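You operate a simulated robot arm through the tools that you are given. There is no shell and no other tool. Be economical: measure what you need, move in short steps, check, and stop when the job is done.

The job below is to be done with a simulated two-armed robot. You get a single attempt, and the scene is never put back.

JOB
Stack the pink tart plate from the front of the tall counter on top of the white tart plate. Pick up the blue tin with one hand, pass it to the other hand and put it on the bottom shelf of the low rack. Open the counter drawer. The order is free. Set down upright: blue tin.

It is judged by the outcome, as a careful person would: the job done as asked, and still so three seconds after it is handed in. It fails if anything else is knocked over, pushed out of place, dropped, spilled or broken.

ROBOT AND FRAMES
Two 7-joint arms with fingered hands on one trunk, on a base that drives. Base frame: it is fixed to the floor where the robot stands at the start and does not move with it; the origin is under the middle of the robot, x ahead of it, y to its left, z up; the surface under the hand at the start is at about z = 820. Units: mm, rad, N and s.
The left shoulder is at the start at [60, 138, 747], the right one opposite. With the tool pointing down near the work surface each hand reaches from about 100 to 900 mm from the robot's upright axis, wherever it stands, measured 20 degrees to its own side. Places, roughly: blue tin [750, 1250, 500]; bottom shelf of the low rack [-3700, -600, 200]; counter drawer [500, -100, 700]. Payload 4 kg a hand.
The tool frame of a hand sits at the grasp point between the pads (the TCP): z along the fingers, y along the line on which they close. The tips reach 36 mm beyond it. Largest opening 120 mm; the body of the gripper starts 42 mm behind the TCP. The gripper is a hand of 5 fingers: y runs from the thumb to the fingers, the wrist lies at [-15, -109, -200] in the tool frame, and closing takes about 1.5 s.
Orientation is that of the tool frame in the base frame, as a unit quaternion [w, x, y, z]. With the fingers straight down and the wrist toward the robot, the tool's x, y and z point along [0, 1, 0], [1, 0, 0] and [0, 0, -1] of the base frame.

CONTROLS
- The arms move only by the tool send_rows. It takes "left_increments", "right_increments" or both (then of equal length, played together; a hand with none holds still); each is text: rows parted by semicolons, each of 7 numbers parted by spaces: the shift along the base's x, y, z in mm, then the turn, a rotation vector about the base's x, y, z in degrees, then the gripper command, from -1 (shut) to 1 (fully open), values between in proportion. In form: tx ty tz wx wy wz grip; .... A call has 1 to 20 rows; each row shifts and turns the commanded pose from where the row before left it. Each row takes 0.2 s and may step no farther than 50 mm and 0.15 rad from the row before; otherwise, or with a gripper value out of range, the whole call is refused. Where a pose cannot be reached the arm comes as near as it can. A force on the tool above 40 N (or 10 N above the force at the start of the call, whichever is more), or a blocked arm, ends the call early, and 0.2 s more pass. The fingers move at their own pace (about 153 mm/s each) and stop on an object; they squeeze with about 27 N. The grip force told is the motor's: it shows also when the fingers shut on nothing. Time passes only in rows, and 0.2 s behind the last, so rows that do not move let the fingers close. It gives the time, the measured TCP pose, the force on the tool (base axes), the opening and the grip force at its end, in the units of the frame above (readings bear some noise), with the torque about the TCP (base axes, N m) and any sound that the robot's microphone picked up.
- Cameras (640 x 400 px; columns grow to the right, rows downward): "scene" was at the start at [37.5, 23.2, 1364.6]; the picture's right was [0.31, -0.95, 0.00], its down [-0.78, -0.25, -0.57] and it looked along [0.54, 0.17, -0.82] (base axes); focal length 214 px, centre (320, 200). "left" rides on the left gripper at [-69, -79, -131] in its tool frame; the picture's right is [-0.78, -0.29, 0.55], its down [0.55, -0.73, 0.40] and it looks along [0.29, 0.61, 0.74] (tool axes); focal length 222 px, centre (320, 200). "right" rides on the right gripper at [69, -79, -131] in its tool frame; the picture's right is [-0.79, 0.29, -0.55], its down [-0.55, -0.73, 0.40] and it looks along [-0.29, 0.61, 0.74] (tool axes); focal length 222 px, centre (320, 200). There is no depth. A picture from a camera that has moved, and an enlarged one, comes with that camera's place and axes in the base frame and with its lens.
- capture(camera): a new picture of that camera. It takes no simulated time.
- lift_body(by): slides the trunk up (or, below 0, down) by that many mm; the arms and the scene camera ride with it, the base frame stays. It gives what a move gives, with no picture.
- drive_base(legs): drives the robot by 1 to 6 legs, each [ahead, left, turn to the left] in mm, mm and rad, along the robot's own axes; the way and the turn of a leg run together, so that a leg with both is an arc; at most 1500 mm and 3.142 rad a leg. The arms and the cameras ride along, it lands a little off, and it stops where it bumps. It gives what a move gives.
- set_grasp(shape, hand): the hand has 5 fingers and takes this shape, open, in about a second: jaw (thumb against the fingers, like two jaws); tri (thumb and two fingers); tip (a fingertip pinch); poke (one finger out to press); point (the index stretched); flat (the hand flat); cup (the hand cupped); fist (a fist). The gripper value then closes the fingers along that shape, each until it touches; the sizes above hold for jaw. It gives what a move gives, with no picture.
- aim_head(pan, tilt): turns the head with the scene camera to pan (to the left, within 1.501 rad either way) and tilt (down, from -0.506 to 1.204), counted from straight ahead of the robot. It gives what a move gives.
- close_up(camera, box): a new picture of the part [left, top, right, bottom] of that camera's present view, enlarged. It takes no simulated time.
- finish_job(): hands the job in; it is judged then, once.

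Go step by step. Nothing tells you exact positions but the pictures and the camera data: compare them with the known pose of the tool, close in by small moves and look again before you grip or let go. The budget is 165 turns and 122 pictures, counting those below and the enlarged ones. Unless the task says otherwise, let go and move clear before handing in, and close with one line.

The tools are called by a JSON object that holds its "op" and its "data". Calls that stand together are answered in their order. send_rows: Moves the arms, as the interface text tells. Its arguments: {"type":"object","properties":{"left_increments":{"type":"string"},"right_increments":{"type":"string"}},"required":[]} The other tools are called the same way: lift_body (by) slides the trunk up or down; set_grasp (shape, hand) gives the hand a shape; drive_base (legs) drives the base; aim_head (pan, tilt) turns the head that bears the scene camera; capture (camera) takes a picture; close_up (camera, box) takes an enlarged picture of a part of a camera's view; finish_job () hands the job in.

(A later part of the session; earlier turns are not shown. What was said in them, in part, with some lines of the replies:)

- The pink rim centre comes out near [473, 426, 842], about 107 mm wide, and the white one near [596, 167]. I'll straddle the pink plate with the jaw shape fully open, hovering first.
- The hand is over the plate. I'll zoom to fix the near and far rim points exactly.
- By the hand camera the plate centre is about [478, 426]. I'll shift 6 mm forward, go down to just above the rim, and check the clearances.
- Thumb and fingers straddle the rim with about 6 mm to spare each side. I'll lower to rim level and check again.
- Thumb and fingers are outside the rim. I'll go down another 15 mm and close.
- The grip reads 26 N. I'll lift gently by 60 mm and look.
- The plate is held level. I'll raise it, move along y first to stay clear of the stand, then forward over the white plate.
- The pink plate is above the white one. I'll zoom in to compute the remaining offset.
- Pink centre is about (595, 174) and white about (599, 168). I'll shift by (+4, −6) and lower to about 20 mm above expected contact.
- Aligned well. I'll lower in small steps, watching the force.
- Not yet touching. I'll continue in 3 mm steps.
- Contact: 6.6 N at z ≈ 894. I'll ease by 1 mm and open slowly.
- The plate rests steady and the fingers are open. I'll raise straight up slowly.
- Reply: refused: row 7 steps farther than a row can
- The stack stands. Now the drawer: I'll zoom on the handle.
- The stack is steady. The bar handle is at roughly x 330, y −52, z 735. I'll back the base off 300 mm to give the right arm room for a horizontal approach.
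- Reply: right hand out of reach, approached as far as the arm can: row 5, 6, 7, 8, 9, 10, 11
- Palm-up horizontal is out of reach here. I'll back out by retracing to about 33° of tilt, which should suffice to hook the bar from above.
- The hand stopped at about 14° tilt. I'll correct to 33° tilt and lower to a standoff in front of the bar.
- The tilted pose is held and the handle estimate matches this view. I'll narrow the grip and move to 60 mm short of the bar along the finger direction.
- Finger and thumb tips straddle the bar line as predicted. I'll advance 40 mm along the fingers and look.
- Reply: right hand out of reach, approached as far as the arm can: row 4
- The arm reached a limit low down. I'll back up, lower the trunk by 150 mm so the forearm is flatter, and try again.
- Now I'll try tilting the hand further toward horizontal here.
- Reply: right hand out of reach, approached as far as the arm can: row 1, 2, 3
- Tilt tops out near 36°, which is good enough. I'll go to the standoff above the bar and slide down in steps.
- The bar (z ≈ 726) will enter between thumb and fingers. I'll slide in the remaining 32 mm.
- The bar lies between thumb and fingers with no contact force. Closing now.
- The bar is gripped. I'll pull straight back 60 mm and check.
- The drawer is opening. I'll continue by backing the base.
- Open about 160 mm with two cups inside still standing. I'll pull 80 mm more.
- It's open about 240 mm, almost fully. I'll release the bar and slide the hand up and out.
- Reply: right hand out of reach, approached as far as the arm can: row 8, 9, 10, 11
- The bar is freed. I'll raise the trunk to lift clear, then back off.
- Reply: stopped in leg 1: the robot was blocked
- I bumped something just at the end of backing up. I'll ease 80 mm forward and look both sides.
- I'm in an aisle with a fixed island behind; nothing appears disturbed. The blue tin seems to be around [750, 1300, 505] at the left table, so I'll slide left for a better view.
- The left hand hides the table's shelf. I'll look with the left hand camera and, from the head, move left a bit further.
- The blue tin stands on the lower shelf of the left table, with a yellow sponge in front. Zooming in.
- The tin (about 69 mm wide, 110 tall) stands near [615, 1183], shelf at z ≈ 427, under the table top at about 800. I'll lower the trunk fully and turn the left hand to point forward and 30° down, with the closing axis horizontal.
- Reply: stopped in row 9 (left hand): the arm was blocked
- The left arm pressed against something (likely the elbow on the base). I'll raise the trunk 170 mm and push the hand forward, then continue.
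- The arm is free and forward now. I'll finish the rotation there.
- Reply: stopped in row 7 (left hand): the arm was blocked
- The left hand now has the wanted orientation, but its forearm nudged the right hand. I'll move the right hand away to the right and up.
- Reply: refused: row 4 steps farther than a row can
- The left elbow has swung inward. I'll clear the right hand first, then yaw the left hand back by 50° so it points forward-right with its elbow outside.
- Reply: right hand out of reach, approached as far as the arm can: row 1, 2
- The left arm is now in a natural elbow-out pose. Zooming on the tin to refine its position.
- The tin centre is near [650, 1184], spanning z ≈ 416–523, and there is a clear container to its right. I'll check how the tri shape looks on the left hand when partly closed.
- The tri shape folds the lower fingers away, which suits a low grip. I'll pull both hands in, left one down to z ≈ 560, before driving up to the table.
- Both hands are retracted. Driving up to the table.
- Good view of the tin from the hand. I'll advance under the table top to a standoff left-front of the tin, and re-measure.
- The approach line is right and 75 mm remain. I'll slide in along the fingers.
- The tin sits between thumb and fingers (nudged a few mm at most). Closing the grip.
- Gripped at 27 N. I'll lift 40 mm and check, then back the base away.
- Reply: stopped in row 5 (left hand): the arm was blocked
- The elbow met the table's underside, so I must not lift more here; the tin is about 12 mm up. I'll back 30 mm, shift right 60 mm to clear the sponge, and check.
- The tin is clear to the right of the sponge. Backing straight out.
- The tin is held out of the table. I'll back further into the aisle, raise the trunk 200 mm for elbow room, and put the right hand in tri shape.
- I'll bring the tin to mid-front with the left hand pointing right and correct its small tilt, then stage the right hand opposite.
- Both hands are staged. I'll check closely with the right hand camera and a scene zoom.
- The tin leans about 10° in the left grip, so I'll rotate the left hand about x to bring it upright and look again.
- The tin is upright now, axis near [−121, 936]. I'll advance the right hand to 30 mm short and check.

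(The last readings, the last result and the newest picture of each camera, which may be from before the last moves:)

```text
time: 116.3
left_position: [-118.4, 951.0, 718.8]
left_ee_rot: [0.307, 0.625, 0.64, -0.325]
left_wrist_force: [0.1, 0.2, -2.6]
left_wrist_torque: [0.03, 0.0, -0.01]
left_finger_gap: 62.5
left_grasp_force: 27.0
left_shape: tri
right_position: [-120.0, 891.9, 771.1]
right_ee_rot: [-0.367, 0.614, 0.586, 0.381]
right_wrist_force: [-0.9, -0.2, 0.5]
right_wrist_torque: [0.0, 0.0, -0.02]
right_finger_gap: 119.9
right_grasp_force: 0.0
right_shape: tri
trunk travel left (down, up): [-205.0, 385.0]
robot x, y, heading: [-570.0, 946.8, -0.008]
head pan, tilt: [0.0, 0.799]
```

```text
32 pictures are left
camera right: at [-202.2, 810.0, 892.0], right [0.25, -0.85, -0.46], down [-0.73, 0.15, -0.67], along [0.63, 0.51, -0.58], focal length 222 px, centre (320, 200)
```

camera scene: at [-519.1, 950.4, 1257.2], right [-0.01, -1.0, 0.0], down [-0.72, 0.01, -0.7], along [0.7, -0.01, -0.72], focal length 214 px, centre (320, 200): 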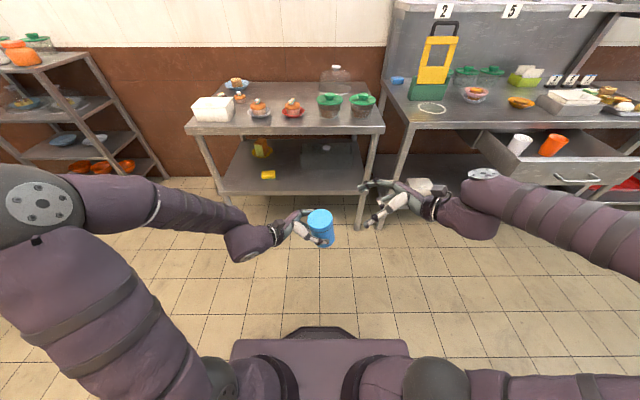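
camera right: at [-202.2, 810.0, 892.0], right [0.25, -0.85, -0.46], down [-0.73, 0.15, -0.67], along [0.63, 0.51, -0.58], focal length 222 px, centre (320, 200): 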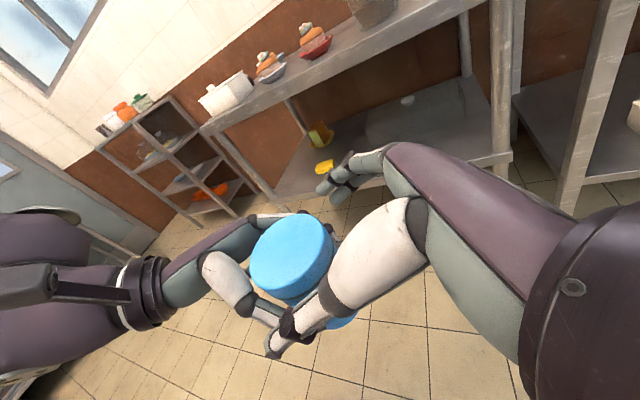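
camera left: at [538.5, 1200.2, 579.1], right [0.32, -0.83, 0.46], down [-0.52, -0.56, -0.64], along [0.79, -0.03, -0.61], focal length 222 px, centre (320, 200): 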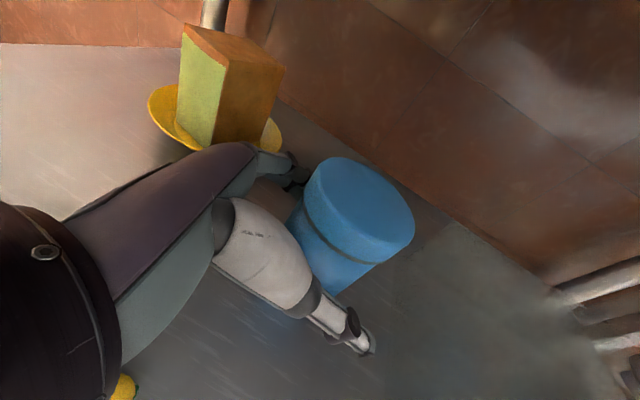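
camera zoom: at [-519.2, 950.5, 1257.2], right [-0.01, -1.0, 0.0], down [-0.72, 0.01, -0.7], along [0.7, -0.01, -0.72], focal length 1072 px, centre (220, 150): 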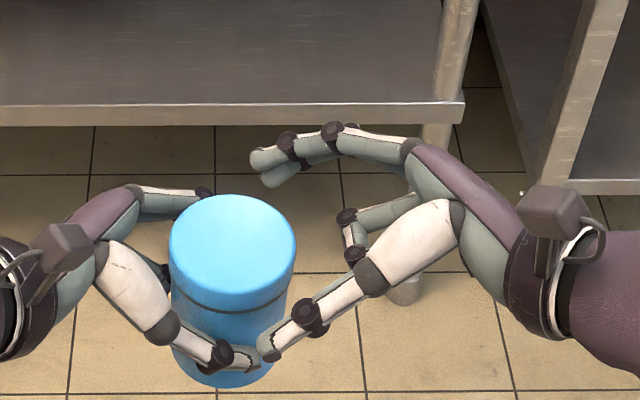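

The clearances look right: the right thumb passes above the left thumb. I'll advance the last 28 mm and close the right hand on the upper part.

{"op": "send_rows", "data": {"right_increments": "0 10 -5 0 0 0 1; 0 10 -5 0 0 0 1; 0 8 -4 0 0 0 1; 0 0 0 0 0 0 1; 0 0 0 0 0 0 0.7; 0 0 0 0 0 0 0.5; 0 0 0 0 0 0 0.3; 0 0 0 0 0 0 0.1; 0 0 0 0 0 0 -0.1; 0 0 0 0 0 0 -0.4; 0 0 0 0 0 0 -0.6; 0 0 0 0 0 0 -0.6"}}

{"op": "close_up", "data": {"camera": "scene", "box": [280, 170, 400, 250]}}

```text
time: 118.9
left_position: [-118.2, 952.1, 720.1]
left_ee_rot: [0.306, 0.625, 0.641, -0.324]
left_wrist_force: [4.7, -1.5, -5.2]
left_wrist_torque: [0.07, 0.02, 0.03]
left_finger_gap: 62.3
left_grasp_force: 26.8
left_shape: tri
right_position: [-121.0, 921.9, 759.6]
right_ee_rot: [-0.367, 0.613, 0.587, 0.381]
right_wrist_force: [-4.0, 0.7, 1.7]
right_wrist_torque: [0.05, 0.12, 0.1]
right_finger_gap: 65.6
right_grasp_force: 26.7
right_shape: tri
trunk travel left (down, up): [-205.0, 385.0]
robot x, y, heading: [-568.0, 951.8, -0.011]
head pan, tilt: [0.0, 0.799]
```

```text
5.00 times, centred on (340, 210) of scene
camera zoom: at [-519.3, 950.5, 1257.2], right [-0.01, -1.0, 0.0], down [-0.72, 0.01, -0.7], along [0.7, -0.01, -0.72], focal length 1072 px, centre (220, 150)
```

zoom: 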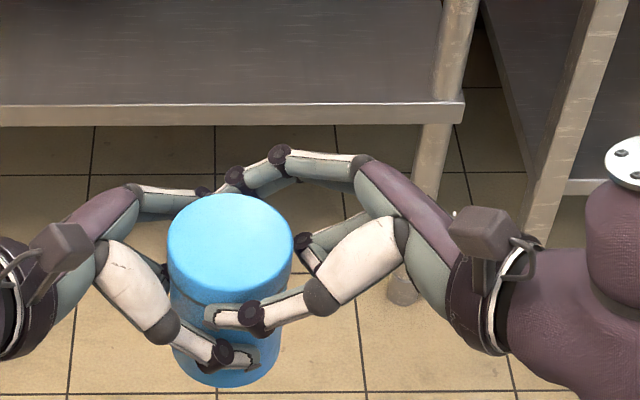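

The right hand holds the upper part firmly. I'll open the left hand and withdraw it straight to the left.

{"op": "send_rows", "data": {"left_increments": "0 0 0 0 0 0 0.1; 0 0 0 0 0 0 0.4; 0 0 0 0 0 0 0.7; 0 0 0 0 0 0 1; 0 0 0 0 0 0 1; 0 0 0 0 0 0 1; 0 10 0 0 0 0 1; 0 15 0 0 0 0 1; 0 20 2 0 0 0 1; 0 25 5 0 0 0 1; 0 30 10 0 0 0 1; 0 30 10 0 0 0 1; 0 30 10 0 0 0 1; 0 0 0 0 0 0 1"}}

{"op": "close_up", "data": {"camera": "scene", "box": [240, 150, 420, 260]}}

```text
time: 121.9
left_position: [-119.0, 1111.5, 757.6]
left_ee_rot: [0.306, 0.625, 0.64, -0.325]
left_wrist_force: [0.4, -0.2, -0.1]
left_wrist_torque: [0.02, -0.03, 0.04]
left_finger_gap: 119.7
left_grasp_force: 0.0
left_shape: tri
right_position: [-120.9, 920.5, 758.6]
right_ee_rot: [-0.368, 0.613, 0.586, 0.381]
right_wrist_force: [0.0, 0.0, 0.5]
right_wrist_torque: [-0.09, 0.05, 0.02]
right_finger_gap: 66.3
right_grasp_force: 26.6
right_shape: tri
trunk travel left (down, up): [-205.0, 385.0]
robot x, y, heading: [-570.2, 950.5, -0.003]
head pan, tilt: [0.0, 0.799]
```

```text
3.56 times, centred on (330, 205) of scene
camera zoom: at [-519.3, 950.6, 1257.2], right [-0.01, -1.0, 0.0], down [-0.72, 0.01, -0.7], along [0.7, -0.01, -0.72], focal length 763 px, centre (284, 182)
```

zoom: 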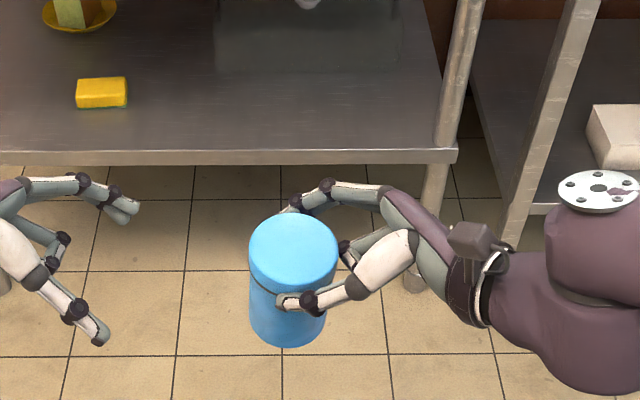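

Handover done; the right hand alone holds the tin upright. I'll strafe right down the aisle toward its open end, keeping the current compact pose, then look.

{"op": "drive_base", "data": {"legs": [[30, -1400, 0]]}}

{"op": "drive_base", "data": {"legs": [[0, -1400, 0]]}}

{"op": "aim_head", "data": {"pan": -1.45, "tilt": 0.4}}

{"op": "capture", "data": {"camera": "scene"}}

```text
time: 128.7
left_position: [-107.3, -260.3, 755.8]
left_ee_rot: [0.304, 0.63, 0.636, -0.327]
left_wrist_force: [-0.1, -0.1, -0.4]
left_wrist_torque: [0.0, -0.01, -0.01]
left_finger_gap: 119.6
left_grasp_force: 0.1
left_shape: tri
right_position: [-112.6, -451.1, 758.6]
right_ee_rot: [-0.364, 0.618, 0.581, 0.385]
right_wrist_force: [-0.2, 0.2, 0.6]
right_wrist_torque: [-0.03, 0.0, 0.02]
right_finger_gap: 66.1
right_grasp_force: 27.0
right_shape: tri
trunk travel left (down, up): [-205.0, 385.0]
robot x, y, heading: [-559.0, -413.7, -0.024]
head pan, tilt: [0.0, 0.799]
```

```text
time: 135.8
left_position: [-132.5, -1684.5, 756.7]
left_ee_rot: [0.306, 0.626, 0.639, -0.325]
left_wrist_force: [0.7, -0.2, 0.3]
left_wrist_torque: [0.04, 0.02, -0.02]
left_finger_gap: 119.7
left_grasp_force: 0.0
left_shape: tri
right_position: [-134.6, -1876.2, 758.3]
right_ee_rot: [-0.367, 0.615, 0.585, 0.381]
right_wrist_force: [0.6, -0.1, -0.7]
right_wrist_torque: [-0.07, 0.0, 0.0]
right_finger_gap: 66.1
right_grasp_force: 27.1
right_shape: tri
trunk travel left (down, up): [-205.0, 385.0]
robot x, y, heading: [-581.9, -1848.4, -0.008]
head pan, tilt: [0.0, 0.799]
```

```text
time: 137.4
left_position: [-133.0, -1685.8, 756.5]
left_ee_rot: [0.306, 0.626, 0.639, -0.325]
left_wrist_force: [0.0, -0.3, 0.4]
left_wrist_torque: [-0.02, -0.01, 0.01]
left_finger_gap: 119.8
left_grasp_force: 0.0
left_shape: tri
right_position: [-135.3, -1877.2, 759.6]
right_ee_rot: [-0.367, 0.614, 0.585, 0.382]
right_wrist_force: [-0.4, -0.1, -0.4]
right_wrist_torque: [-0.04, 0.04, -0.05]
right_finger_gap: 66.2
right_grasp_force: 26.6
right_shape: tri
trunk travel left (down, up): [-205.0, 385.0]
robot x, y, heading: [-579.3, -1848.8, -0.011]
head pan, tilt: [-1.45, 0.4]
```

```text
29 pictures are left
camera scene: at [-604.3, -1937.5, 1292.3], right [-0.99, -0.11, 0.0], down [-0.04, 0.39, -0.92], along [0.1, -0.92, -0.39], focal length 214 px, centre (320, 200)
```

scene: 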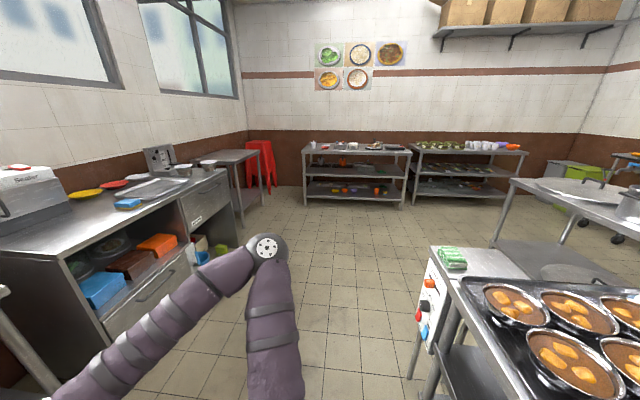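

The aisle opens at its end. I'll go to about y −3450, then turn around to face −x and look.

{"op": "drive_base", "data": {"legs": [[0, -1000, 0], [0, -620, 0]]}}

{"op": "drive_base", "data": {"legs": [[0, 0, -1.5708]]}}

{"op": "aim_head", "data": {"pan": -1.3, "tilt": 0.4}}

{"op": "capture", "data": {"camera": "scene"}}

```text
time: 145.7
left_position: [-154.8, -3326.5, 757.8]
left_ee_rot: [0.305, 0.628, 0.638, -0.326]
left_wrist_force: [0.5, 0.1, 0.1]
left_wrist_torque: [0.01, 0.0, -0.02]
left_finger_gap: 119.8
left_grasp_force: 0.1
left_shape: tri
right_position: [-156.9, -3516.9, 758.9]
right_ee_rot: [-0.365, 0.616, 0.584, 0.383]
right_wrist_force: [-0.9, -0.3, -0.5]
right_wrist_torque: [-0.05, 0.02, 0.05]
right_finger_gap: 66.2
right_grasp_force: 26.9
right_shape: tri
trunk travel left (down, up): [-205.0, 385.0]
robot x, y, heading: [-608.1, -3486.5, -0.014]
head pan, tilt: [-1.45, 0.4]
```

```text
time: 149.9
left_position: [-432.0, -3931.2, 757.4]
left_ee_rot: [-0.008, 0.895, 0.021, -0.446]
left_wrist_force: [0.2, -0.9, -0.1]
left_wrist_torque: [-0.01, 0.01, 0.01]
left_finger_gap: 119.7
left_grasp_force: 0.0
left_shape: tri
right_position: [-625.0, -3933.8, 758.7]
right_ee_rot: [0.004, 0.848, -0.009, 0.529]
right_wrist_force: [0.0, 0.1, -0.1]
right_wrist_torque: [0.01, 0.05, 0.02]
right_finger_gap: 66.2
right_grasp_force: 27.1
right_shape: tri
trunk travel left (down, up): [-205.0, 385.0]
robot x, y, heading: [-604.0, -3490.1, -1.556]
head pan, tilt: [-1.45, 0.4]
```

```text
time: 150.6
left_position: [-432.8, -3930.7, 757.3]
left_ee_rot: [-0.007, 0.894, 0.022, -0.447]
left_wrist_force: [-0.4, 0.4, -0.5]
left_wrist_torque: [-0.02, -0.02, 0.03]
left_finger_gap: 119.7
left_grasp_force: 0.0
left_shape: tri
right_position: [-625.1, -3933.6, 758.8]
right_ee_rot: [0.004, 0.848, -0.009, 0.529]
right_wrist_force: [-0.3, -0.3, 0.5]
right_wrist_torque: [0.02, 0.07, 0.0]
right_finger_gap: 66.1
right_grasp_force: 26.9
right_shape: tri
trunk travel left (down, up): [-205.0, 385.0]
robot x, y, heading: [-603.0, -3485.2, -1.556]
head pan, tilt: [-1.3, 0.4]
```

```text
28 pictures are left
camera scene: at [-696.4, -3479.7, 1292.3], right [-0.28, 0.96, 0.0], down [0.37, 0.11, -0.92], along [-0.88, -0.26, -0.39], focal length 214 px, centre (320, 200)
```

scene: 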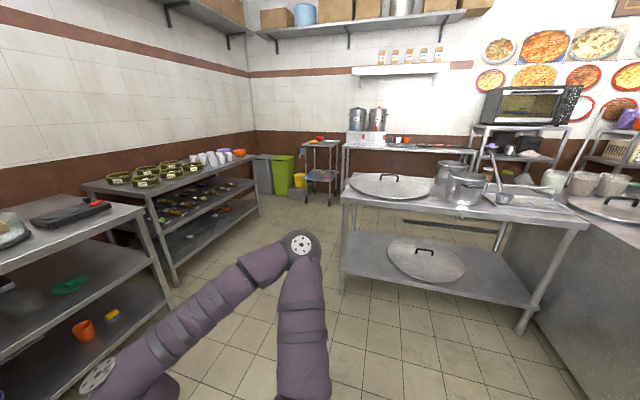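

The way to −x runs between the wall racks and the table with pot lids. I'll raise the trunk so arms clear the table tops, then strafe along it.

{"op": "lift_body", "data": {"by": 380}}

{"op": "drive_base", "data": {"legs": [[600, 0, -0.015], [0, -1200, 0]]}}

{"op": "aim_head", "data": {"pan": -1.5, "tilt": 0.5}}

{"op": "capture", "data": {"camera": "scene"}}

```text
time: 154.2
left_position: [-433.2, -3932.1, 1135.8]
left_ee_rot: [-0.008, 0.895, 0.021, -0.446]
left_wrist_force: [-0.6, -1.1, 0.5]
left_wrist_torque: [0.0, 0.03, -0.02]
left_finger_gap: 119.8
left_grasp_force: 0.1
left_shape: tri
right_position: [-624.0, -3933.8, 1138.7]
right_ee_rot: [0.004, 0.848, -0.01, 0.529]
right_wrist_force: [0.0, 0.3, -3.4]
right_wrist_torque: [0.0, 0.05, 0.03]
right_finger_gap: 66.1
right_grasp_force: 27.0
right_shape: tri
trunk travel left (down, up): [-585.0, 5.0]
robot x, y, heading: [-604.5, -3485.4, -1.551]
head pan, tilt: [-1.3, 0.4]
```

```text
time: 163.2
left_position: [-1621.7, -4532.9, 1137.5]
left_ee_rot: [-0.009, 0.895, 0.018, -0.447]
left_wrist_force: [-0.3, -0.5, -0.4]
left_wrist_torque: [-0.02, -0.01, 0.02]
left_finger_gap: 119.7
left_grasp_force: 0.1
left_shape: tri
right_position: [-1812.5, -4533.9, 1139.2]
right_ee_rot: [0.007, 0.848, -0.013, 0.529]
right_wrist_force: [-0.1, 0.1, -3.7]
right_wrist_torque: [-0.01, 0.09, 0.01]
right_finger_gap: 66.2
right_grasp_force: 27.6
right_shape: tri
trunk travel left (down, up): [-585.0, 5.0]
robot x, y, heading: [-1792.1, -4083.7, -1.56]
head pan, tilt: [-1.3, 0.4]
```

```text
time: 164.0
left_position: [-1622.4, -4533.5, 1136.9]
left_ee_rot: [-0.009, 0.894, 0.017, -0.447]
left_wrist_force: [0.5, -0.3, 0.1]
left_wrist_torque: [-0.01, -0.04, 0.0]
left_finger_gap: 120.1
left_grasp_force: 0.1
left_shape: tri
right_position: [-1811.9, -4534.8, 1138.5]
right_ee_rot: [0.006, 0.848, -0.012, 0.53]
right_wrist_force: [-0.1, -0.1, -3.2]
right_wrist_torque: [-0.01, 0.08, 0.0]
right_finger_gap: 66.3
right_grasp_force: 26.9
right_shape: tri
trunk travel left (down, up): [-585.0, 5.0]
robot x, y, heading: [-1790.9, -4086.1, -1.558]
head pan, tilt: [-1.499, 0.499]
```

```text
27 pictures are left
camera scene: at [-1883.1, -4062.1, 1663.2], right [-0.08, 1.0, 0.0], down [0.48, 0.04, -0.88], along [-0.88, -0.07, -0.48], focal length 214 px, centre (320, 200)
```

scene: 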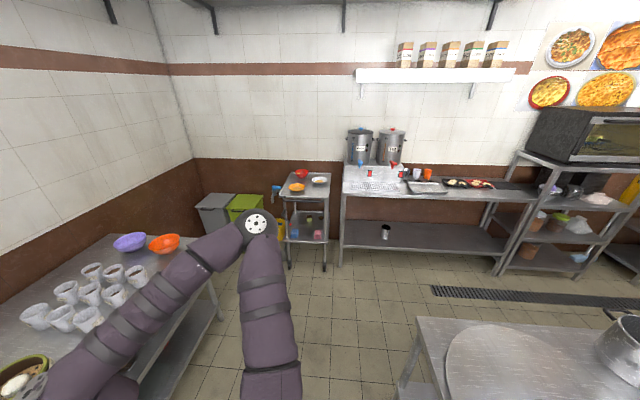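

The far corridor is about 1.1 m wide, with furniture on the far wall at x ≈ −3540. I'll strafe to x ≈ −2880 and turn right to face it.

{"op": "drive_base", "data": {"legs": [[0, -1090, 0]]}}

{"op": "drive_base", "data": {"legs": [[0, 0, -1.58]]}}

{"op": "aim_head", "data": {"pan": -1.2, "tilt": 0.5}}

{"op": "capture", "data": {"camera": "scene"}}

```text
time: 169.5
left_position: [-2705.1, -4544.8, 1138.1]
left_ee_rot: [-0.009, 0.894, 0.02, -0.447]
left_wrist_force: [0.2, -0.8, 0.4]
left_wrist_torque: [-0.03, -0.02, 0.03]
left_finger_gap: 120.1
left_grasp_force: 0.1
left_shape: tri
right_position: [-2896.5, -4548.3, 1138.2]
right_ee_rot: [0.004, 0.848, -0.011, 0.529]
right_wrist_force: [-0.4, -0.2, -3.5]
right_wrist_torque: [-0.01, 0.06, 0.0]
right_finger_gap: 66.1
right_grasp_force: 27.2
right_shape: tri
trunk travel left (down, up): [-585.0, 5.0]
robot x, y, heading: [-2878.7, -4096.6, -1.554]
head pan, tilt: [-1.499, 0.499]
```

```text
time: 173.8
left_position: [-3327.6, -4260.6, 1136.5]
left_ee_rot: [-0.325, 0.639, -0.626, -0.306]
left_wrist_force: [0.4, 0.5, 0.9]
left_wrist_torque: [0.01, 0.0, -0.01]
left_finger_gap: 119.2
left_grasp_force: 0.1
left_shape: tri
right_position: [-3326.2, -4068.6, 1139.1]
right_ee_rot: [-0.381, -0.586, 0.614, -0.367]
right_wrist_force: [-0.5, -0.3, -3.3]
right_wrist_torque: [0.06, -0.03, 0.0]
right_finger_gap: 65.9
right_grasp_force: 26.9
right_shape: tri
trunk travel left (down, up): [-585.0, 5.0]
robot x, y, heading: [-2878.4, -4095.6, 3.134]
head pan, tilt: [-1.499, 0.499]
```

```text
time: 174.6
left_position: [-3328.1, -4259.8, 1136.9]
left_ee_rot: [-0.325, 0.64, -0.626, -0.306]
left_wrist_force: [-0.2, -0.7, -0.3]
left_wrist_torque: [0.03, -0.01, -0.01]
left_finger_gap: 120.0
left_grasp_force: 0.2
left_shape: tri
right_position: [-3326.3, -4069.8, 1139.3]
right_ee_rot: [-0.382, -0.586, 0.613, -0.367]
right_wrist_force: [-1.0, 0.2, -4.1]
right_wrist_torque: [0.06, -0.02, -0.01]
right_finger_gap: 65.7
right_grasp_force: 27.1
right_shape: tri
trunk travel left (down, up): [-585.0, 5.0]
robot x, y, heading: [-2876.8, -4099.5, 3.13]
head pan, tilt: [-1.201, 0.499]
```

```text
26 pictures are left
camera scene: at [-2880.6, -4012.4, 1663.2], right [0.94, 0.35, 0.0], down [0.17, -0.45, -0.88], along [-0.31, 0.82, -0.48], focal length 214 px, centre (320, 200)
```

scene: 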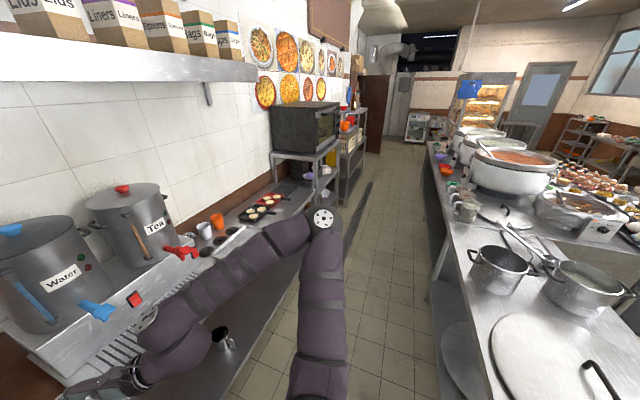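

The corridor is clear; the low rack appears just past the oven rack, around y ≈ −1000 to −600. Strafing right along it in two stages.

{"op": "drive_base", "data": {"legs": [[0, -1300, 0.012]]}}

{"op": "drive_base", "data": {"legs": [[0, -1200, 0]]}}

{"op": "aim_head", "data": {"pan": -0.5, "tilt": 0.6}}

{"op": "capture", "data": {"camera": "scene"}}

```text
time: 181.1
left_position: [-3320.9, -2976.1, 1137.1]
left_ee_rot: [-0.323, 0.643, -0.623, -0.307]
left_wrist_force: [0.3, 0.4, 1.0]
left_wrist_torque: [0.0, 0.0, 0.0]
left_finger_gap: 119.6
left_grasp_force: 0.1
left_shape: tri
right_position: [-3320.3, -2785.3, 1138.9]
right_ee_rot: [-0.38, -0.589, 0.611, -0.368]
right_wrist_force: [-0.2, 0.4, -2.9]
right_wrist_torque: [0.01, -0.02, 0.02]
right_finger_gap: 65.7
right_grasp_force: 27.5
right_shape: tri
trunk travel left (down, up): [-585.0, 5.0]
robot x, y, heading: [-2873.1, -2811.6, 3.134]
head pan, tilt: [-1.201, 0.499]
```

```text
time: 187.2
left_position: [-3313.6, -1772.3, 1136.6]
left_ee_rot: [-0.325, 0.639, -0.627, -0.305]
left_wrist_force: [0.4, 0.0, -2.0]
left_wrist_torque: [-0.02, 0.02, 0.0]
left_finger_gap: 120.0
left_grasp_force: 0.0
left_shape: tri
right_position: [-3311.7, -1581.7, 1138.3]
right_ee_rot: [-0.382, -0.584, 0.616, -0.366]
right_wrist_force: [0.5, -0.2, -2.4]
right_wrist_torque: [0.06, -0.02, -0.03]
right_finger_gap: 65.7
right_grasp_force: 27.4
right_shape: tri
trunk travel left (down, up): [-585.0, 5.0]
robot x, y, heading: [-2865.9, -1613.0, 3.13]
head pan, tilt: [-1.201, 0.499]
```

```text
time: 188.2
left_position: [-3315.8, -1773.5, 1137.5]
left_ee_rot: [-0.325, 0.639, -0.626, -0.306]
left_wrist_force: [1.5, -0.6, -0.1]
left_wrist_torque: [0.01, 0.02, 0.0]
left_finger_gap: 119.6
left_grasp_force: 0.1
left_shape: tri
right_position: [-3311.2, -1583.2, 1137.5]
right_ee_rot: [-0.381, -0.585, 0.616, -0.366]
right_wrist_force: [0.8, -1.0, -3.3]
right_wrist_torque: [0.1, -0.03, -0.01]
right_finger_gap: 65.7
right_grasp_force: 26.6
right_shape: tri
trunk travel left (down, up): [-585.0, 5.0]
robot x, y, heading: [-2863.9, -1609.9, 3.131]
head pan, tilt: [-0.499, 0.6]
```

```text
25 pictures are left
camera scene: at [-2911.5, -1569.5, 1654.1], right [0.49, 0.87, 0.0], down [0.49, -0.28, -0.83], along [-0.72, 0.4, -0.56], focal length 214 px, centre (320, 200)
```

scene: 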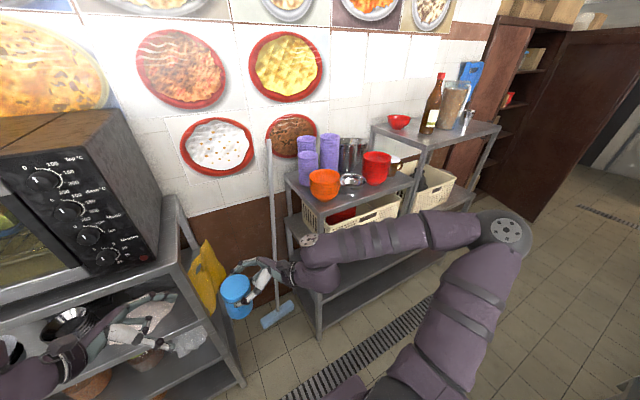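

There are two racks here: one with purple cups and one with bottles beyond. I'll move further along for a frontal look.

{"op": "drive_base", "data": {"legs": [[0, -900, 0.01]]}}

{"op": "aim_head", "data": {"pan": -0.1, "tilt": 0.9}}

{"op": "capture", "data": {"camera": "scene"}}

```text
time: 192.9
left_position: [-3306.3, -884.4, 1138.1]
left_ee_rot: [-0.324, 0.642, -0.623, -0.307]
left_wrist_force: [-0.4, 0.4, -0.5]
left_wrist_torque: [0.01, -0.01, 0.02]
left_finger_gap: 119.7
left_grasp_force: 0.0
left_shape: tri
right_position: [-3304.5, -694.1, 1138.3]
right_ee_rot: [-0.381, -0.588, 0.612, -0.368]
right_wrist_force: [0.6, -0.1, -2.9]
right_wrist_torque: [0.06, -0.02, 0.01]
right_finger_gap: 65.7
right_grasp_force: 27.1
right_shape: tri
trunk travel left (down, up): [-585.0, 5.0]
robot x, y, heading: [-2852.3, -721.8, 3.14]
head pan, tilt: [-0.499, 0.6]
```

```text
time: 193.8
left_position: [-3305.3, -884.9, 1137.4]
left_ee_rot: [-0.324, 0.642, -0.624, -0.307]
left_wrist_force: [0.5, 0.0, -0.5]
left_wrist_torque: [0.0, -0.01, 0.0]
left_finger_gap: 119.9
left_grasp_force: 0.1
left_shape: tri
right_position: [-3305.6, -694.5, 1138.6]
right_ee_rot: [-0.381, -0.588, 0.612, -0.369]
right_wrist_force: [-1.0, 0.4, -3.2]
right_wrist_torque: [0.05, 0.0, 0.01]
right_finger_gap: 65.7
right_grasp_force: 27.0
right_shape: tri
trunk travel left (down, up): [-585.0, 5.0]
robot x, y, heading: [-2854.8, -721.0, 3.143]
head pan, tilt: [-0.099, 0.901]
```

```text
24 pictures are left
camera scene: at [-2902.6, -712.0, 1629.4], right [0.1, 0.99, 0.0], down [0.78, -0.08, -0.62], along [-0.62, 0.06, -0.78], focal length 214 px, centre (320, 200)
```

scene: 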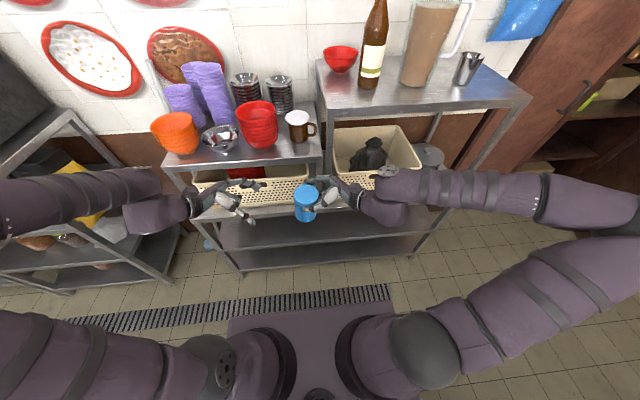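

This looks like one rack unit spanning y ≈ −1225 to +68 (centre −580, matching the stated place), with front at x ≈ −3550. I'll lower the trunk to see its lower shelves.

{"op": "lift_body", "data": {"by": -380}}

{"op": "aim_head", "data": {"pan": -0.1, "tilt": 0.75}}

{"op": "capture", "data": {"camera": "scene"}}

```text
time: 197.5
left_position: [-3307.1, -884.8, 756.3]
left_ee_rot: [-0.324, 0.642, -0.624, -0.307]
left_wrist_force: [0.3, -0.3, 0.7]
left_wrist_torque: [-0.01, -0.02, 0.05]
left_finger_gap: 119.5
left_grasp_force: 0.0
left_shape: tri
right_position: [-3305.3, -693.7, 757.9]
right_ee_rot: [-0.381, -0.588, 0.612, -0.368]
right_wrist_force: [0.5, 0.3, -3.3]
right_wrist_torque: [0.08, 0.01, 0.0]
right_finger_gap: 65.9
right_grasp_force: 27.1
right_shape: tri
trunk travel left (down, up): [-205.0, 385.0]
robot x, y, heading: [-2855.5, -718.4, 3.138]
head pan, tilt: [-0.099, 0.901]
```

```text
time: 198.2
left_position: [-3306.5, -884.6, 756.8]
left_ee_rot: [-0.324, 0.642, -0.623, -0.307]
left_wrist_force: [0.3, -0.8, 0.4]
left_wrist_torque: [0.0, 0.03, 0.01]
left_finger_gap: 119.5
left_grasp_force: 0.1
left_shape: tri
right_position: [-3305.0, -694.3, 758.5]
right_ee_rot: [-0.38, -0.587, 0.612, -0.368]
right_wrist_force: [0.4, 0.8, -3.3]
right_wrist_torque: [0.06, -0.04, 0.0]
right_finger_gap: 65.8
right_grasp_force: 27.0
right_shape: tri
trunk travel left (down, up): [-205.0, 385.0]
robot x, y, heading: [-2861.6, -720.3, 3.133]
head pan, tilt: [-0.099, 0.75]
```

```text
23 pictures are left
camera scene: at [-2909.8, -711.4, 1261.2], right [0.1, 0.99, 0.0], down [0.68, -0.07, -0.73], along [-0.73, 0.07, -0.68], focal length 214 px, centre (320, 200)
```

scene: 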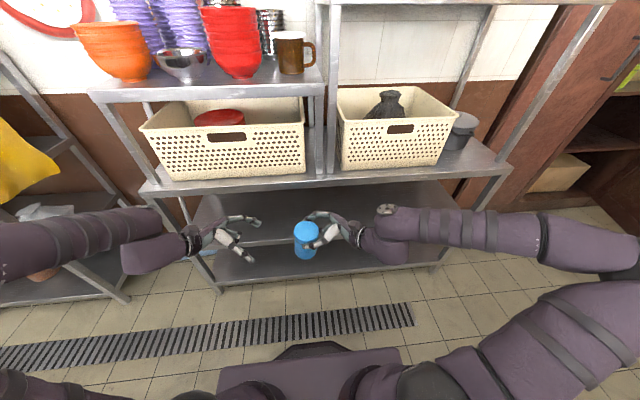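

I'll lower further for a view under the middle shelf, and zoom in.

{"op": "lift_body", "data": {"by": -200}}

{"op": "close_up", "data": {"camera": "scene", "box": [180, 100, 480, 290]}}

```text
time: 200.3
left_position: [-3306.5, -885.9, 557.6]
left_ee_rot: [-0.324, 0.642, -0.624, -0.307]
left_wrist_force: [0.5, -0.3, 0.4]
left_wrist_torque: [-0.01, -0.02, -0.05]
left_finger_gap: 119.7
left_grasp_force: 0.1
left_shape: tri
right_position: [-3304.6, -694.2, 558.6]
right_ee_rot: [-0.38, -0.588, 0.612, -0.368]
right_wrist_force: [0.4, 0.0, -2.2]
right_wrist_torque: [0.07, -0.03, -0.01]
right_finger_gap: 65.9
right_grasp_force: 27.6
right_shape: tri
trunk travel left (down, up): [-5.0, 585.0]
robot x, y, heading: [-2859.1, -719.0, 3.141]
head pan, tilt: [-0.099, 0.75]
```

```text
2.11 times, centred on (330, 195) of scene
camera zoom: at [-2909.7, -711.4, 1061.3], right [0.1, 0.99, 0.0], down [0.68, -0.07, -0.73], along [-0.73, 0.07, -0.68], focal length 452 px, centre (299, 210)
```

zoom: 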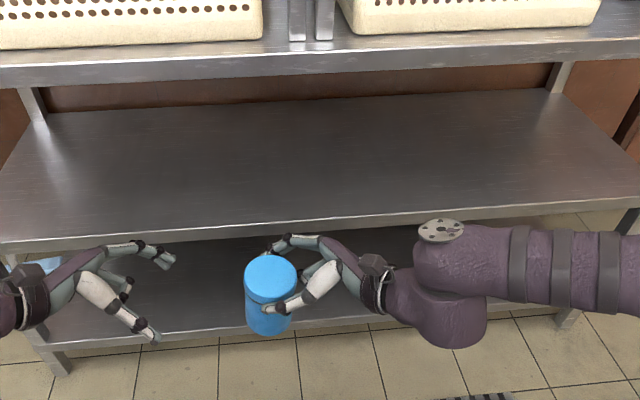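

The bottom shelf is empty, with about 280–300 mm up to the middle shelf. I'll lower the right hand with the tin in front of the rack while pulling the left hand back.

{"op": "send_rows", "data": {"left_increments": "19 -8 0 0 0 0 1; 19 -8 0 0 0 0 1; 19 -8 0 0 0 0 1; 19 -8 0 0 0 0 1; 19 -8 0 0 0 0 1; 19 -8 0 0 0 0 1; 19 -8 0 0 0 0 1; 19 -8 0 0 0 0 1; 0 0 0 0 0 0 1", "right_increments": "0 0 -30 0 0 0 -0.6; 0 0 -35 0 0 0 -0.6; 0 0 -35 0 0 0 -0.6; 0 0 -35 0 0 0 -0.6; 0 0 -35 0 0 0 -0.6; 0 0 -35 0 0 0 -0.6; 0 0 -35 0 0 0 -0.6; 0 0 -30 0 0 0 -0.6; 0 0 0 0 0 0 -0.6"}}

{"op": "aim_head", "data": {"pan": -0.1, "tilt": 0.85}}

{"op": "capture", "data": {"camera": "scene"}}

```text
time: 202.3
left_position: [-3153.5, -949.7, 556.8]
left_ee_rot: [-0.324, 0.642, -0.624, -0.307]
left_wrist_force: [-0.5, 0.0, 0.1]
left_wrist_torque: [0.01, 0.0, -0.04]
left_finger_gap: 119.8
left_grasp_force: 0.0
left_shape: tri
right_position: [-3306.2, -694.6, 288.9]
right_ee_rot: [-0.38, -0.588, 0.612, -0.368]
right_wrist_force: [0.8, 0.7, -3.1]
right_wrist_torque: [0.06, 0.0, 0.0]
right_finger_gap: 65.6
right_grasp_force: 26.5
right_shape: tri
trunk travel left (down, up): [-5.0, 585.0]
robot x, y, heading: [-2854.4, -721.7, 3.135]
head pan, tilt: [-0.099, 0.75]
```

```text
time: 203.0
left_position: [-3154.4, -949.2, 555.7]
left_ee_rot: [-0.325, 0.642, -0.623, -0.307]
left_wrist_force: [0.3, 0.1, 0.3]
left_wrist_torque: [0.0, -0.01, 0.02]
left_finger_gap: 119.8
left_grasp_force: 0.1
left_shape: tri
right_position: [-3305.8, -695.7, 288.3]
right_ee_rot: [-0.381, -0.588, 0.612, -0.368]
right_wrist_force: [-0.2, 0.4, -2.9]
right_wrist_torque: [0.09, -0.03, 0.05]
right_finger_gap: 65.8
right_grasp_force: 27.1
right_shape: tri
trunk travel left (down, up): [-5.0, 585.0]
robot x, y, heading: [-2857.1, -718.7, 3.136]
head pan, tilt: [-0.099, 0.85]
```

```text
21 pictures are left
camera scene: at [-2905.1, -711.9, 1053.2], right [0.1, 0.99, 0.0], down [0.75, -0.08, -0.66], along [-0.66, 0.07, -0.75], focal length 214 px, centre (320, 200)
```

scene: 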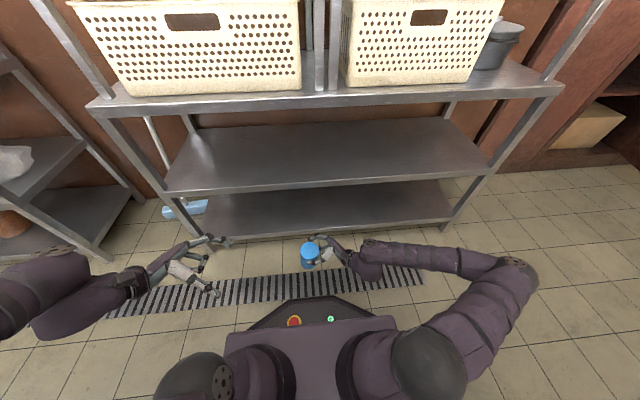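

Good view. I'll zoom to pin down the bottom shelf's front edge and height.

{"op": "close_up", "data": {"camera": "scene", "box": [190, 110, 430, 280]}}

{"op": "capture", "data": {"camera": "right"}}

```text
2.35 times, centred on (310, 195) of scene
camera zoom: at [-2905.1, -711.9, 1053.2], right [0.1, 0.99, 0.0], down [0.75, -0.08, -0.66], along [-0.66, 0.07, -0.75], focal length 505 px, centre (344, 212)
```

zoom: 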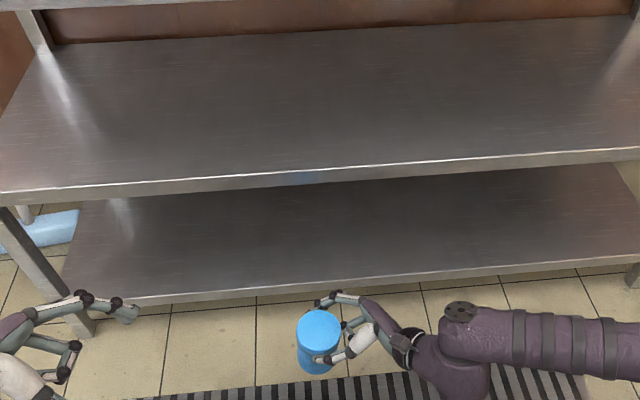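

```text
19 pictures are left
camera right: at [-3223.3, -611.3, 408.7], right [-0.26, 0.85, -0.46], down [0.73, -0.14, -0.67], along [-0.63, -0.51, -0.58], focal length 222 px, centre (320, 200)
```

right: 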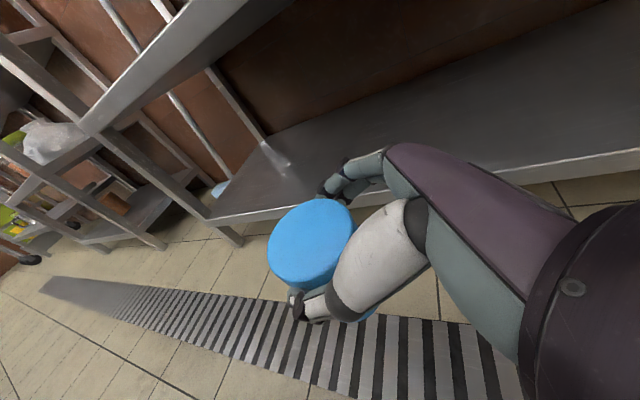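

The bottom shelf's front edge is at x ≈ −3512, z ≈ 132, with the middle shelf underside near 430. I'll lower the tin to about 30 mm above shelf level and drive forward 200 mm.

{"op": "send_rows", "data": {"right_increments": "0 0 -15 0 0 0 -0.6; 0 0 -15 0 0 0 -0.6; 0 0 -5 0 0 0 -0.6; 0 0 0 0 0 0 -0.6"}}

{"op": "drive_base", "data": {"legs": [[200, 0, 0]]}}

{"op": "close_up", "data": {"camera": "scene", "box": [200, 130, 440, 290]}}

{"op": "capture", "data": {"camera": "right"}}

```text
time: 204.0
left_position: [-3155.6, -948.0, 556.3]
left_ee_rot: [-0.324, 0.642, -0.623, -0.307]
left_wrist_force: [0.9, 0.2, -0.4]
left_wrist_torque: [-0.03, 0.02, 0.04]
left_finger_gap: 119.9
left_grasp_force: 0.0
left_shape: tri
right_position: [-3305.3, -696.0, 253.4]
right_ee_rot: [-0.38, -0.587, 0.612, -0.368]
right_wrist_force: [-0.3, -0.4, -2.8]
right_wrist_torque: [0.08, 0.01, 0.02]
right_finger_gap: 65.8
right_grasp_force: 26.8
right_shape: tri
trunk travel left (down, up): [-5.0, 585.0]
robot x, y, heading: [-2856.1, -719.5, 3.135]
head pan, tilt: [-0.099, 0.85]
```

```text
time: 205.6
left_position: [-3358.0, -948.7, 556.1]
left_ee_rot: [-0.323, 0.642, -0.624, -0.307]
left_wrist_force: [-0.4, -0.2, 0.1]
left_wrist_torque: [0.0, 0.01, 0.01]
left_finger_gap: 119.8
left_grasp_force: 0.0
left_shape: tri
right_position: [-3510.1, -696.6, 255.3]
right_ee_rot: [-0.38, -0.588, 0.612, -0.368]
right_wrist_force: [0.5, 0.6, -3.2]
right_wrist_torque: [0.06, -0.05, -0.01]
right_finger_gap: 66.0
right_grasp_force: 27.4
right_shape: tri
trunk travel left (down, up): [-5.0, 585.0]
robot x, y, heading: [-3061.5, -718.2, 3.137]
head pan, tilt: [-0.099, 0.85]
```

```text
2.50 times, centred on (320, 210) of scene
camera zoom: at [-3108.4, -711.3, 1053.2], right [0.1, 0.99, 0.0], down [0.75, -0.08, -0.66], along [-0.66, 0.07, -0.75], focal length 536 px, centre (320, 175)
```

zoom: 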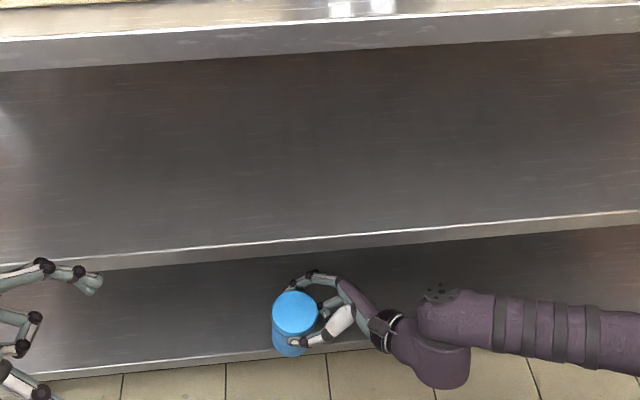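

```text
17 pictures are left
camera right: at [-3425.9, -610.7, 374.3], right [-0.26, 0.85, -0.46], down [0.73, -0.14, -0.67], along [-0.63, -0.51, -0.58], focal length 222 px, centre (320, 200)
```

right: 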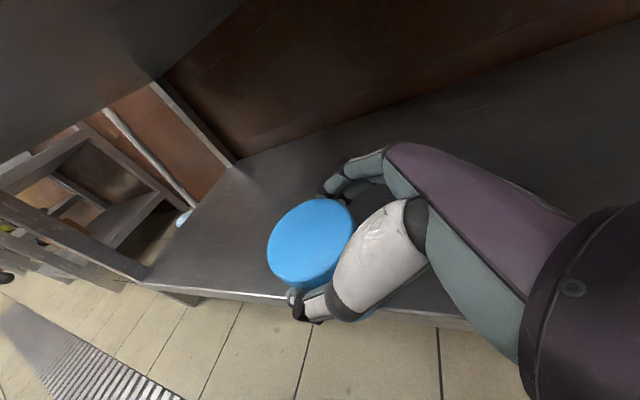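

The tin is at the shelf edge and above it. I'll extend the arm 105 mm inward and start lowering.

{"op": "send_rows", "data": {"right_increments": "-21 0 0 0 0 0 -0.6; -21 0 0 0 0 0 -0.6; -21 0 0 0 0 0 -0.6; -21 0 0 0 0 0 -0.6; -21 0 0 0 0 0 -0.6; 0 0 -8 0 0 0 -0.6; 0 0 -8 0 0 0 -0.6; 0 0 0 0 0 0 -0.6"}}

{"op": "capture", "data": {"camera": "right"}}

{"op": "close_up", "data": {"camera": "scene", "box": [240, 180, 400, 290]}}

```text
time: 207.4
left_position: [-3357.3, -948.5, 556.7]
left_ee_rot: [-0.324, 0.641, -0.624, -0.308]
left_wrist_force: [-0.5, -0.8, -0.6]
left_wrist_torque: [-0.04, -0.01, 0.01]
left_finger_gap: 119.7
left_grasp_force: 0.0
left_shape: tri
right_position: [-3613.3, -696.1, 242.6]
right_ee_rot: [-0.382, -0.588, 0.611, -0.367]
right_wrist_force: [-0.9, 3.3, 29.5]
right_wrist_torque: [-0.7, 0.52, 0.16]
right_finger_gap: 65.1
right_grasp_force: 27.0
right_shape: tri
trunk travel left (down, up): [-5.0, 585.0]
robot x, y, heading: [-3054.3, -722.5, 3.136]
head pan, tilt: [-0.099, 0.85]
```

```text
16 pictures are left
camera right: at [-3530.5, -611.7, 362.0], right [-0.26, 0.85, -0.47], down [0.73, -0.14, -0.67], along [-0.63, -0.51, -0.58], focal length 222 px, centre (320, 200)
```

right: 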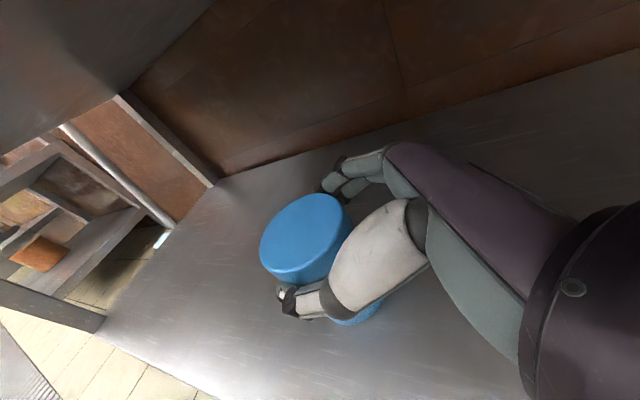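

```text
3.64 times, centred on (320, 235) of scene
camera zoom: at [-3106.9, -711.2, 1053.7], right [0.1, 0.99, 0.0], down [0.75, -0.08, -0.66], along [-0.66, 0.07, -0.75], focal length 780 px, centre (320, 73)
```

zoom: 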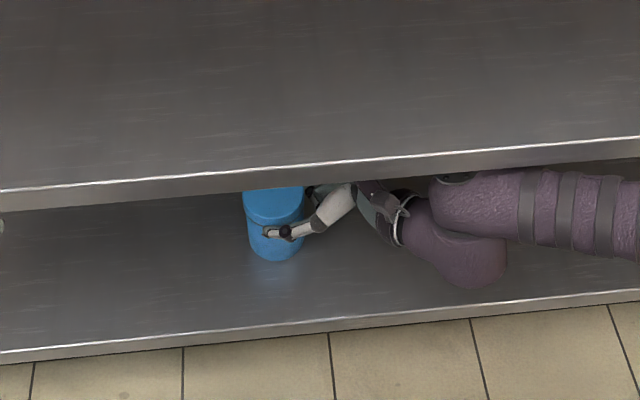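

The tin has met the shelf (29 N). I'll ease up 3 mm to relax the push and check.

{"op": "send_rows", "data": {"right_increments": "0 0 1.5 0 0 0 -0.6; 0 0 1.5 0 0 0 -0.6; 0 0 0 0 0 0 -0.6"}}

{"op": "close_up", "data": {"camera": "right", "box": [220, 160, 420, 340]}}

```text
time: 208.2
left_position: [-3357.7, -948.0, 555.8]
left_ee_rot: [-0.324, 0.642, -0.624, -0.308]
left_wrist_force: [0.3, 0.5, 0.5]
left_wrist_torque: [-0.04, 0.01, 0.0]
left_finger_gap: 119.7
left_grasp_force: 0.1
left_shape: tri
right_position: [-3614.0, -695.4, 243.3]
right_ee_rot: [-0.381, -0.588, 0.612, -0.367]
right_wrist_force: [-1.2, -1.8, 21.1]
right_wrist_torque: [-0.53, 0.46, 0.15]
right_finger_gap: 65.4
right_grasp_force: 27.2
right_shape: tri
trunk travel left (down, up): [-5.0, 585.0]
robot x, y, heading: [-3061.6, -719.8, 3.138]
head pan, tilt: [-0.099, 0.85]
```

```text
2.22 times, centred on (320, 250) of right
camera zoom: at [-3530.8, -611.4, 362.8], right [-0.26, 0.85, -0.47], down [0.73, -0.14, -0.67], along [-0.63, -0.51, -0.58], focal length 494 px, centre (320, 89)
```

zoom: 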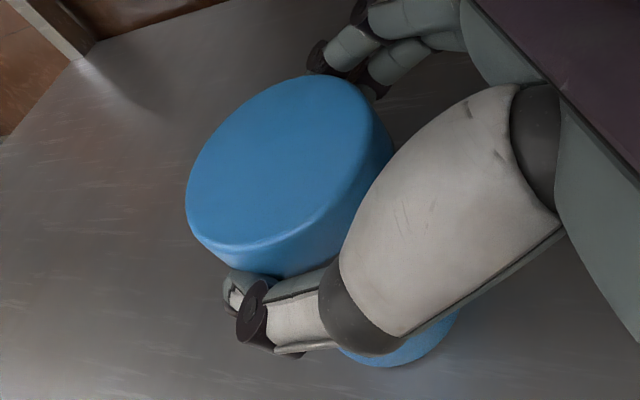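

The tin looks upright within a couple of degrees but still presses. I'll ease up a few mm more.

{"op": "send_rows", "data": {"right_increments": "0 0 2 0 0 0 -0.6; 0 0 2 0 0 0 -0.6; 0 0 1 0 0 0 -0.6; 0 0 0 0 0 0 -0.6"}}

```text
time: 209.2
left_position: [-3357.6, -948.6, 556.4]
left_ee_rot: [-0.323, 0.641, -0.624, -0.308]
left_wrist_force: [0.6, -0.1, -0.5]
left_wrist_torque: [0.02, 0.03, -0.03]
left_finger_gap: 119.8
left_grasp_force: 0.1
left_shape: tri
right_position: [-3612.9, -693.4, 244.7]
right_ee_rot: [-0.38, -0.588, 0.612, -0.368]
right_wrist_force: [0.4, -2.9, 6.4]
right_wrist_torque: [-0.18, 0.09, 0.05]
right_finger_gap: 65.8
right_grasp_force: 26.8
right_shape: tri
trunk travel left (down, up): [-5.0, 585.0]
robot x, y, heading: [-3057.1, -720.2, 3.138]
head pan, tilt: [-0.099, 0.85]
```

Down to 6 N. One more mm up, then open slowly.

{"op": "send_rows", "data": {"right_increments": "0 0 1.2 0 0 0 -0.6; 0 0 0 0 0 0 -0.2; 0 0 0 0 0 0 0.05; 0 0 0 0 0 0 0.15; 0 0 0 0 0 0 0.25; 0 0 0 0 0 0 0.35; 0 0 0 0 0 0 0.5; 0 0 0 0 0 0 0.7; 0 0 0 0 0 0 1; 0 0 0 0 0 0 1; 0 0 0 0 0 0 1"}}

{"op": "close_up", "data": {"camera": "right", "box": [220, 160, 420, 340]}}

```text
time: 211.6
left_position: [-3359.1, -949.6, 556.0]
left_ee_rot: [-0.324, 0.642, -0.623, -0.307]
left_wrist_force: [0.1, 0.7, -0.1]
left_wrist_torque: [0.04, -0.05, 0.02]
left_finger_gap: 119.7
left_grasp_force: 0.0
left_shape: tri
right_position: [-3614.4, -694.8, 247.3]
right_ee_rot: [-0.38, -0.588, 0.612, -0.368]
right_wrist_force: [0.1, 1.2, 1.4]
right_wrist_torque: [0.0, -0.02, 0.0]
right_finger_gap: 119.7
right_grasp_force: 0.0
right_shape: tri
trunk travel left (down, up): [-5.0, 585.0]
robot x, y, heading: [-3061.0, -723.3, 3.14]
head pan, tilt: [-0.099, 0.85]
```

```text
2.22 times, centred on (320, 250) of right
camera zoom: at [-3530.9, -610.7, 367.7], right [-0.26, 0.85, -0.46], down [0.73, -0.14, -0.67], along [-0.63, -0.51, -0.58], focal length 494 px, centre (320, 89)
```

zoom: 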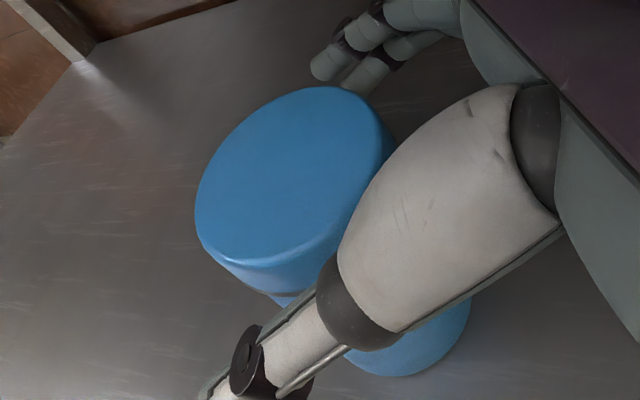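

The tin stands upright and free. I'll withdraw the right hand sideways, away from the tin.

{"op": "send_rows", "data": {"right_increments": "0 8 0 0 0 0 1; 0 12 0 0 0 0 1; 0 15 0 0 0 0 1; 0 20 0 0 0 0 1; 0 20 0 0 0 0 1; 0 20 0 0 0 0 1; 0 20 0 0 0 0 1; 0 0 0 0 0 0 1"}}

{"op": "capture", "data": {"camera": "right"}}

```text
time: 213.4
left_position: [-3358.1, -949.6, 556.8]
left_ee_rot: [-0.324, 0.642, -0.623, -0.307]
left_wrist_force: [0.6, 0.3, -0.1]
left_wrist_torque: [-0.01, 0.02, 0.01]
left_finger_gap: 119.7
left_grasp_force: 0.1
left_shape: tri
right_position: [-3614.2, -580.0, 248.2]
right_ee_rot: [-0.38, -0.588, 0.612, -0.368]
right_wrist_force: [-0.1, 0.6, 0.7]
right_wrist_torque: [0.0, 0.01, 0.03]
right_finger_gap: 119.9
right_grasp_force: 0.1
right_shape: tri
trunk travel left (down, up): [-5.0, 585.0]
robot x, y, heading: [-3061.5, -717.1, 3.136]
head pan, tilt: [-0.099, 0.85]
```

```text
12 pictures are left
camera right: at [-3530.8, -495.6, 367.9], right [-0.26, 0.85, -0.46], down [0.73, -0.14, -0.67], along [-0.63, -0.51, -0.58], focal length 222 px, centre (320, 200)
```

right: 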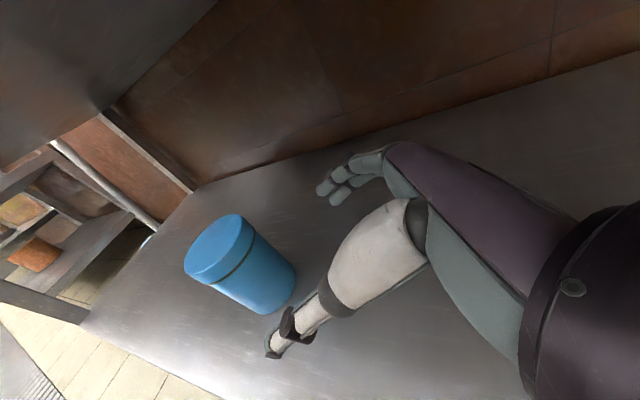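

The tin stands upright on the bottom shelf. I'll back the robot off and take one last look.

{"op": "drive_base", "data": {"legs": [[-220, 0, 0]]}}

{"op": "close_up", "data": {"camera": "scene", "box": [190, 110, 450, 290]}}

```text
time: 215.1
left_position: [-3130.5, -950.6, 557.1]
left_ee_rot: [-0.324, 0.643, -0.623, -0.307]
left_wrist_force: [0.0, 0.1, 0.1]
left_wrist_torque: [0.01, 0.02, -0.01]
left_finger_gap: 119.6
left_grasp_force: 0.0
left_shape: tri
right_position: [-3385.8, -581.2, 248.7]
right_ee_rot: [-0.38, -0.588, 0.611, -0.369]
right_wrist_force: [0.3, 0.0, -0.2]
right_wrist_torque: [0.03, 0.01, -0.02]
right_finger_gap: 119.9
right_grasp_force: 0.1
right_shape: tri
trunk travel left (down, up): [-5.0, 585.0]
robot x, y, heading: [-2831.8, -720.5, 3.144]
head pan, tilt: [-0.099, 0.85]
```

```text
2.22 times, centred on (320, 200) of scene
camera zoom: at [-2882.2, -711.7, 1053.2], right [0.1, 0.99, 0.0], down [0.75, -0.07, -0.66], along [-0.66, 0.07, -0.75], focal length 477 px, centre (320, 200)
```

zoom: 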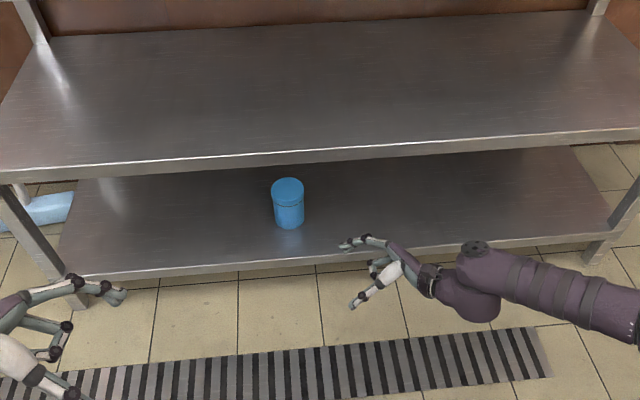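

The tin stands upright on the bottom shelf, both hands are empty and clear, and the plates and drawer were done earlier. Handing in.

{"op": "finish_job", "data": {}}

```text
The job is handed in.
```

The job is handed in: the pink tart plate is stacked on the white one, the counter drawer is open about 240 mm, and the blue tin, passed from the left hand to the right, stands upright on the bottom shelf of the low rack. The base bumped the island behind it once, and the left elbow pressed against the underside of the tin's table; I saw nothing displaced, but I did not go back to recheck the plates and drawer before handing in.
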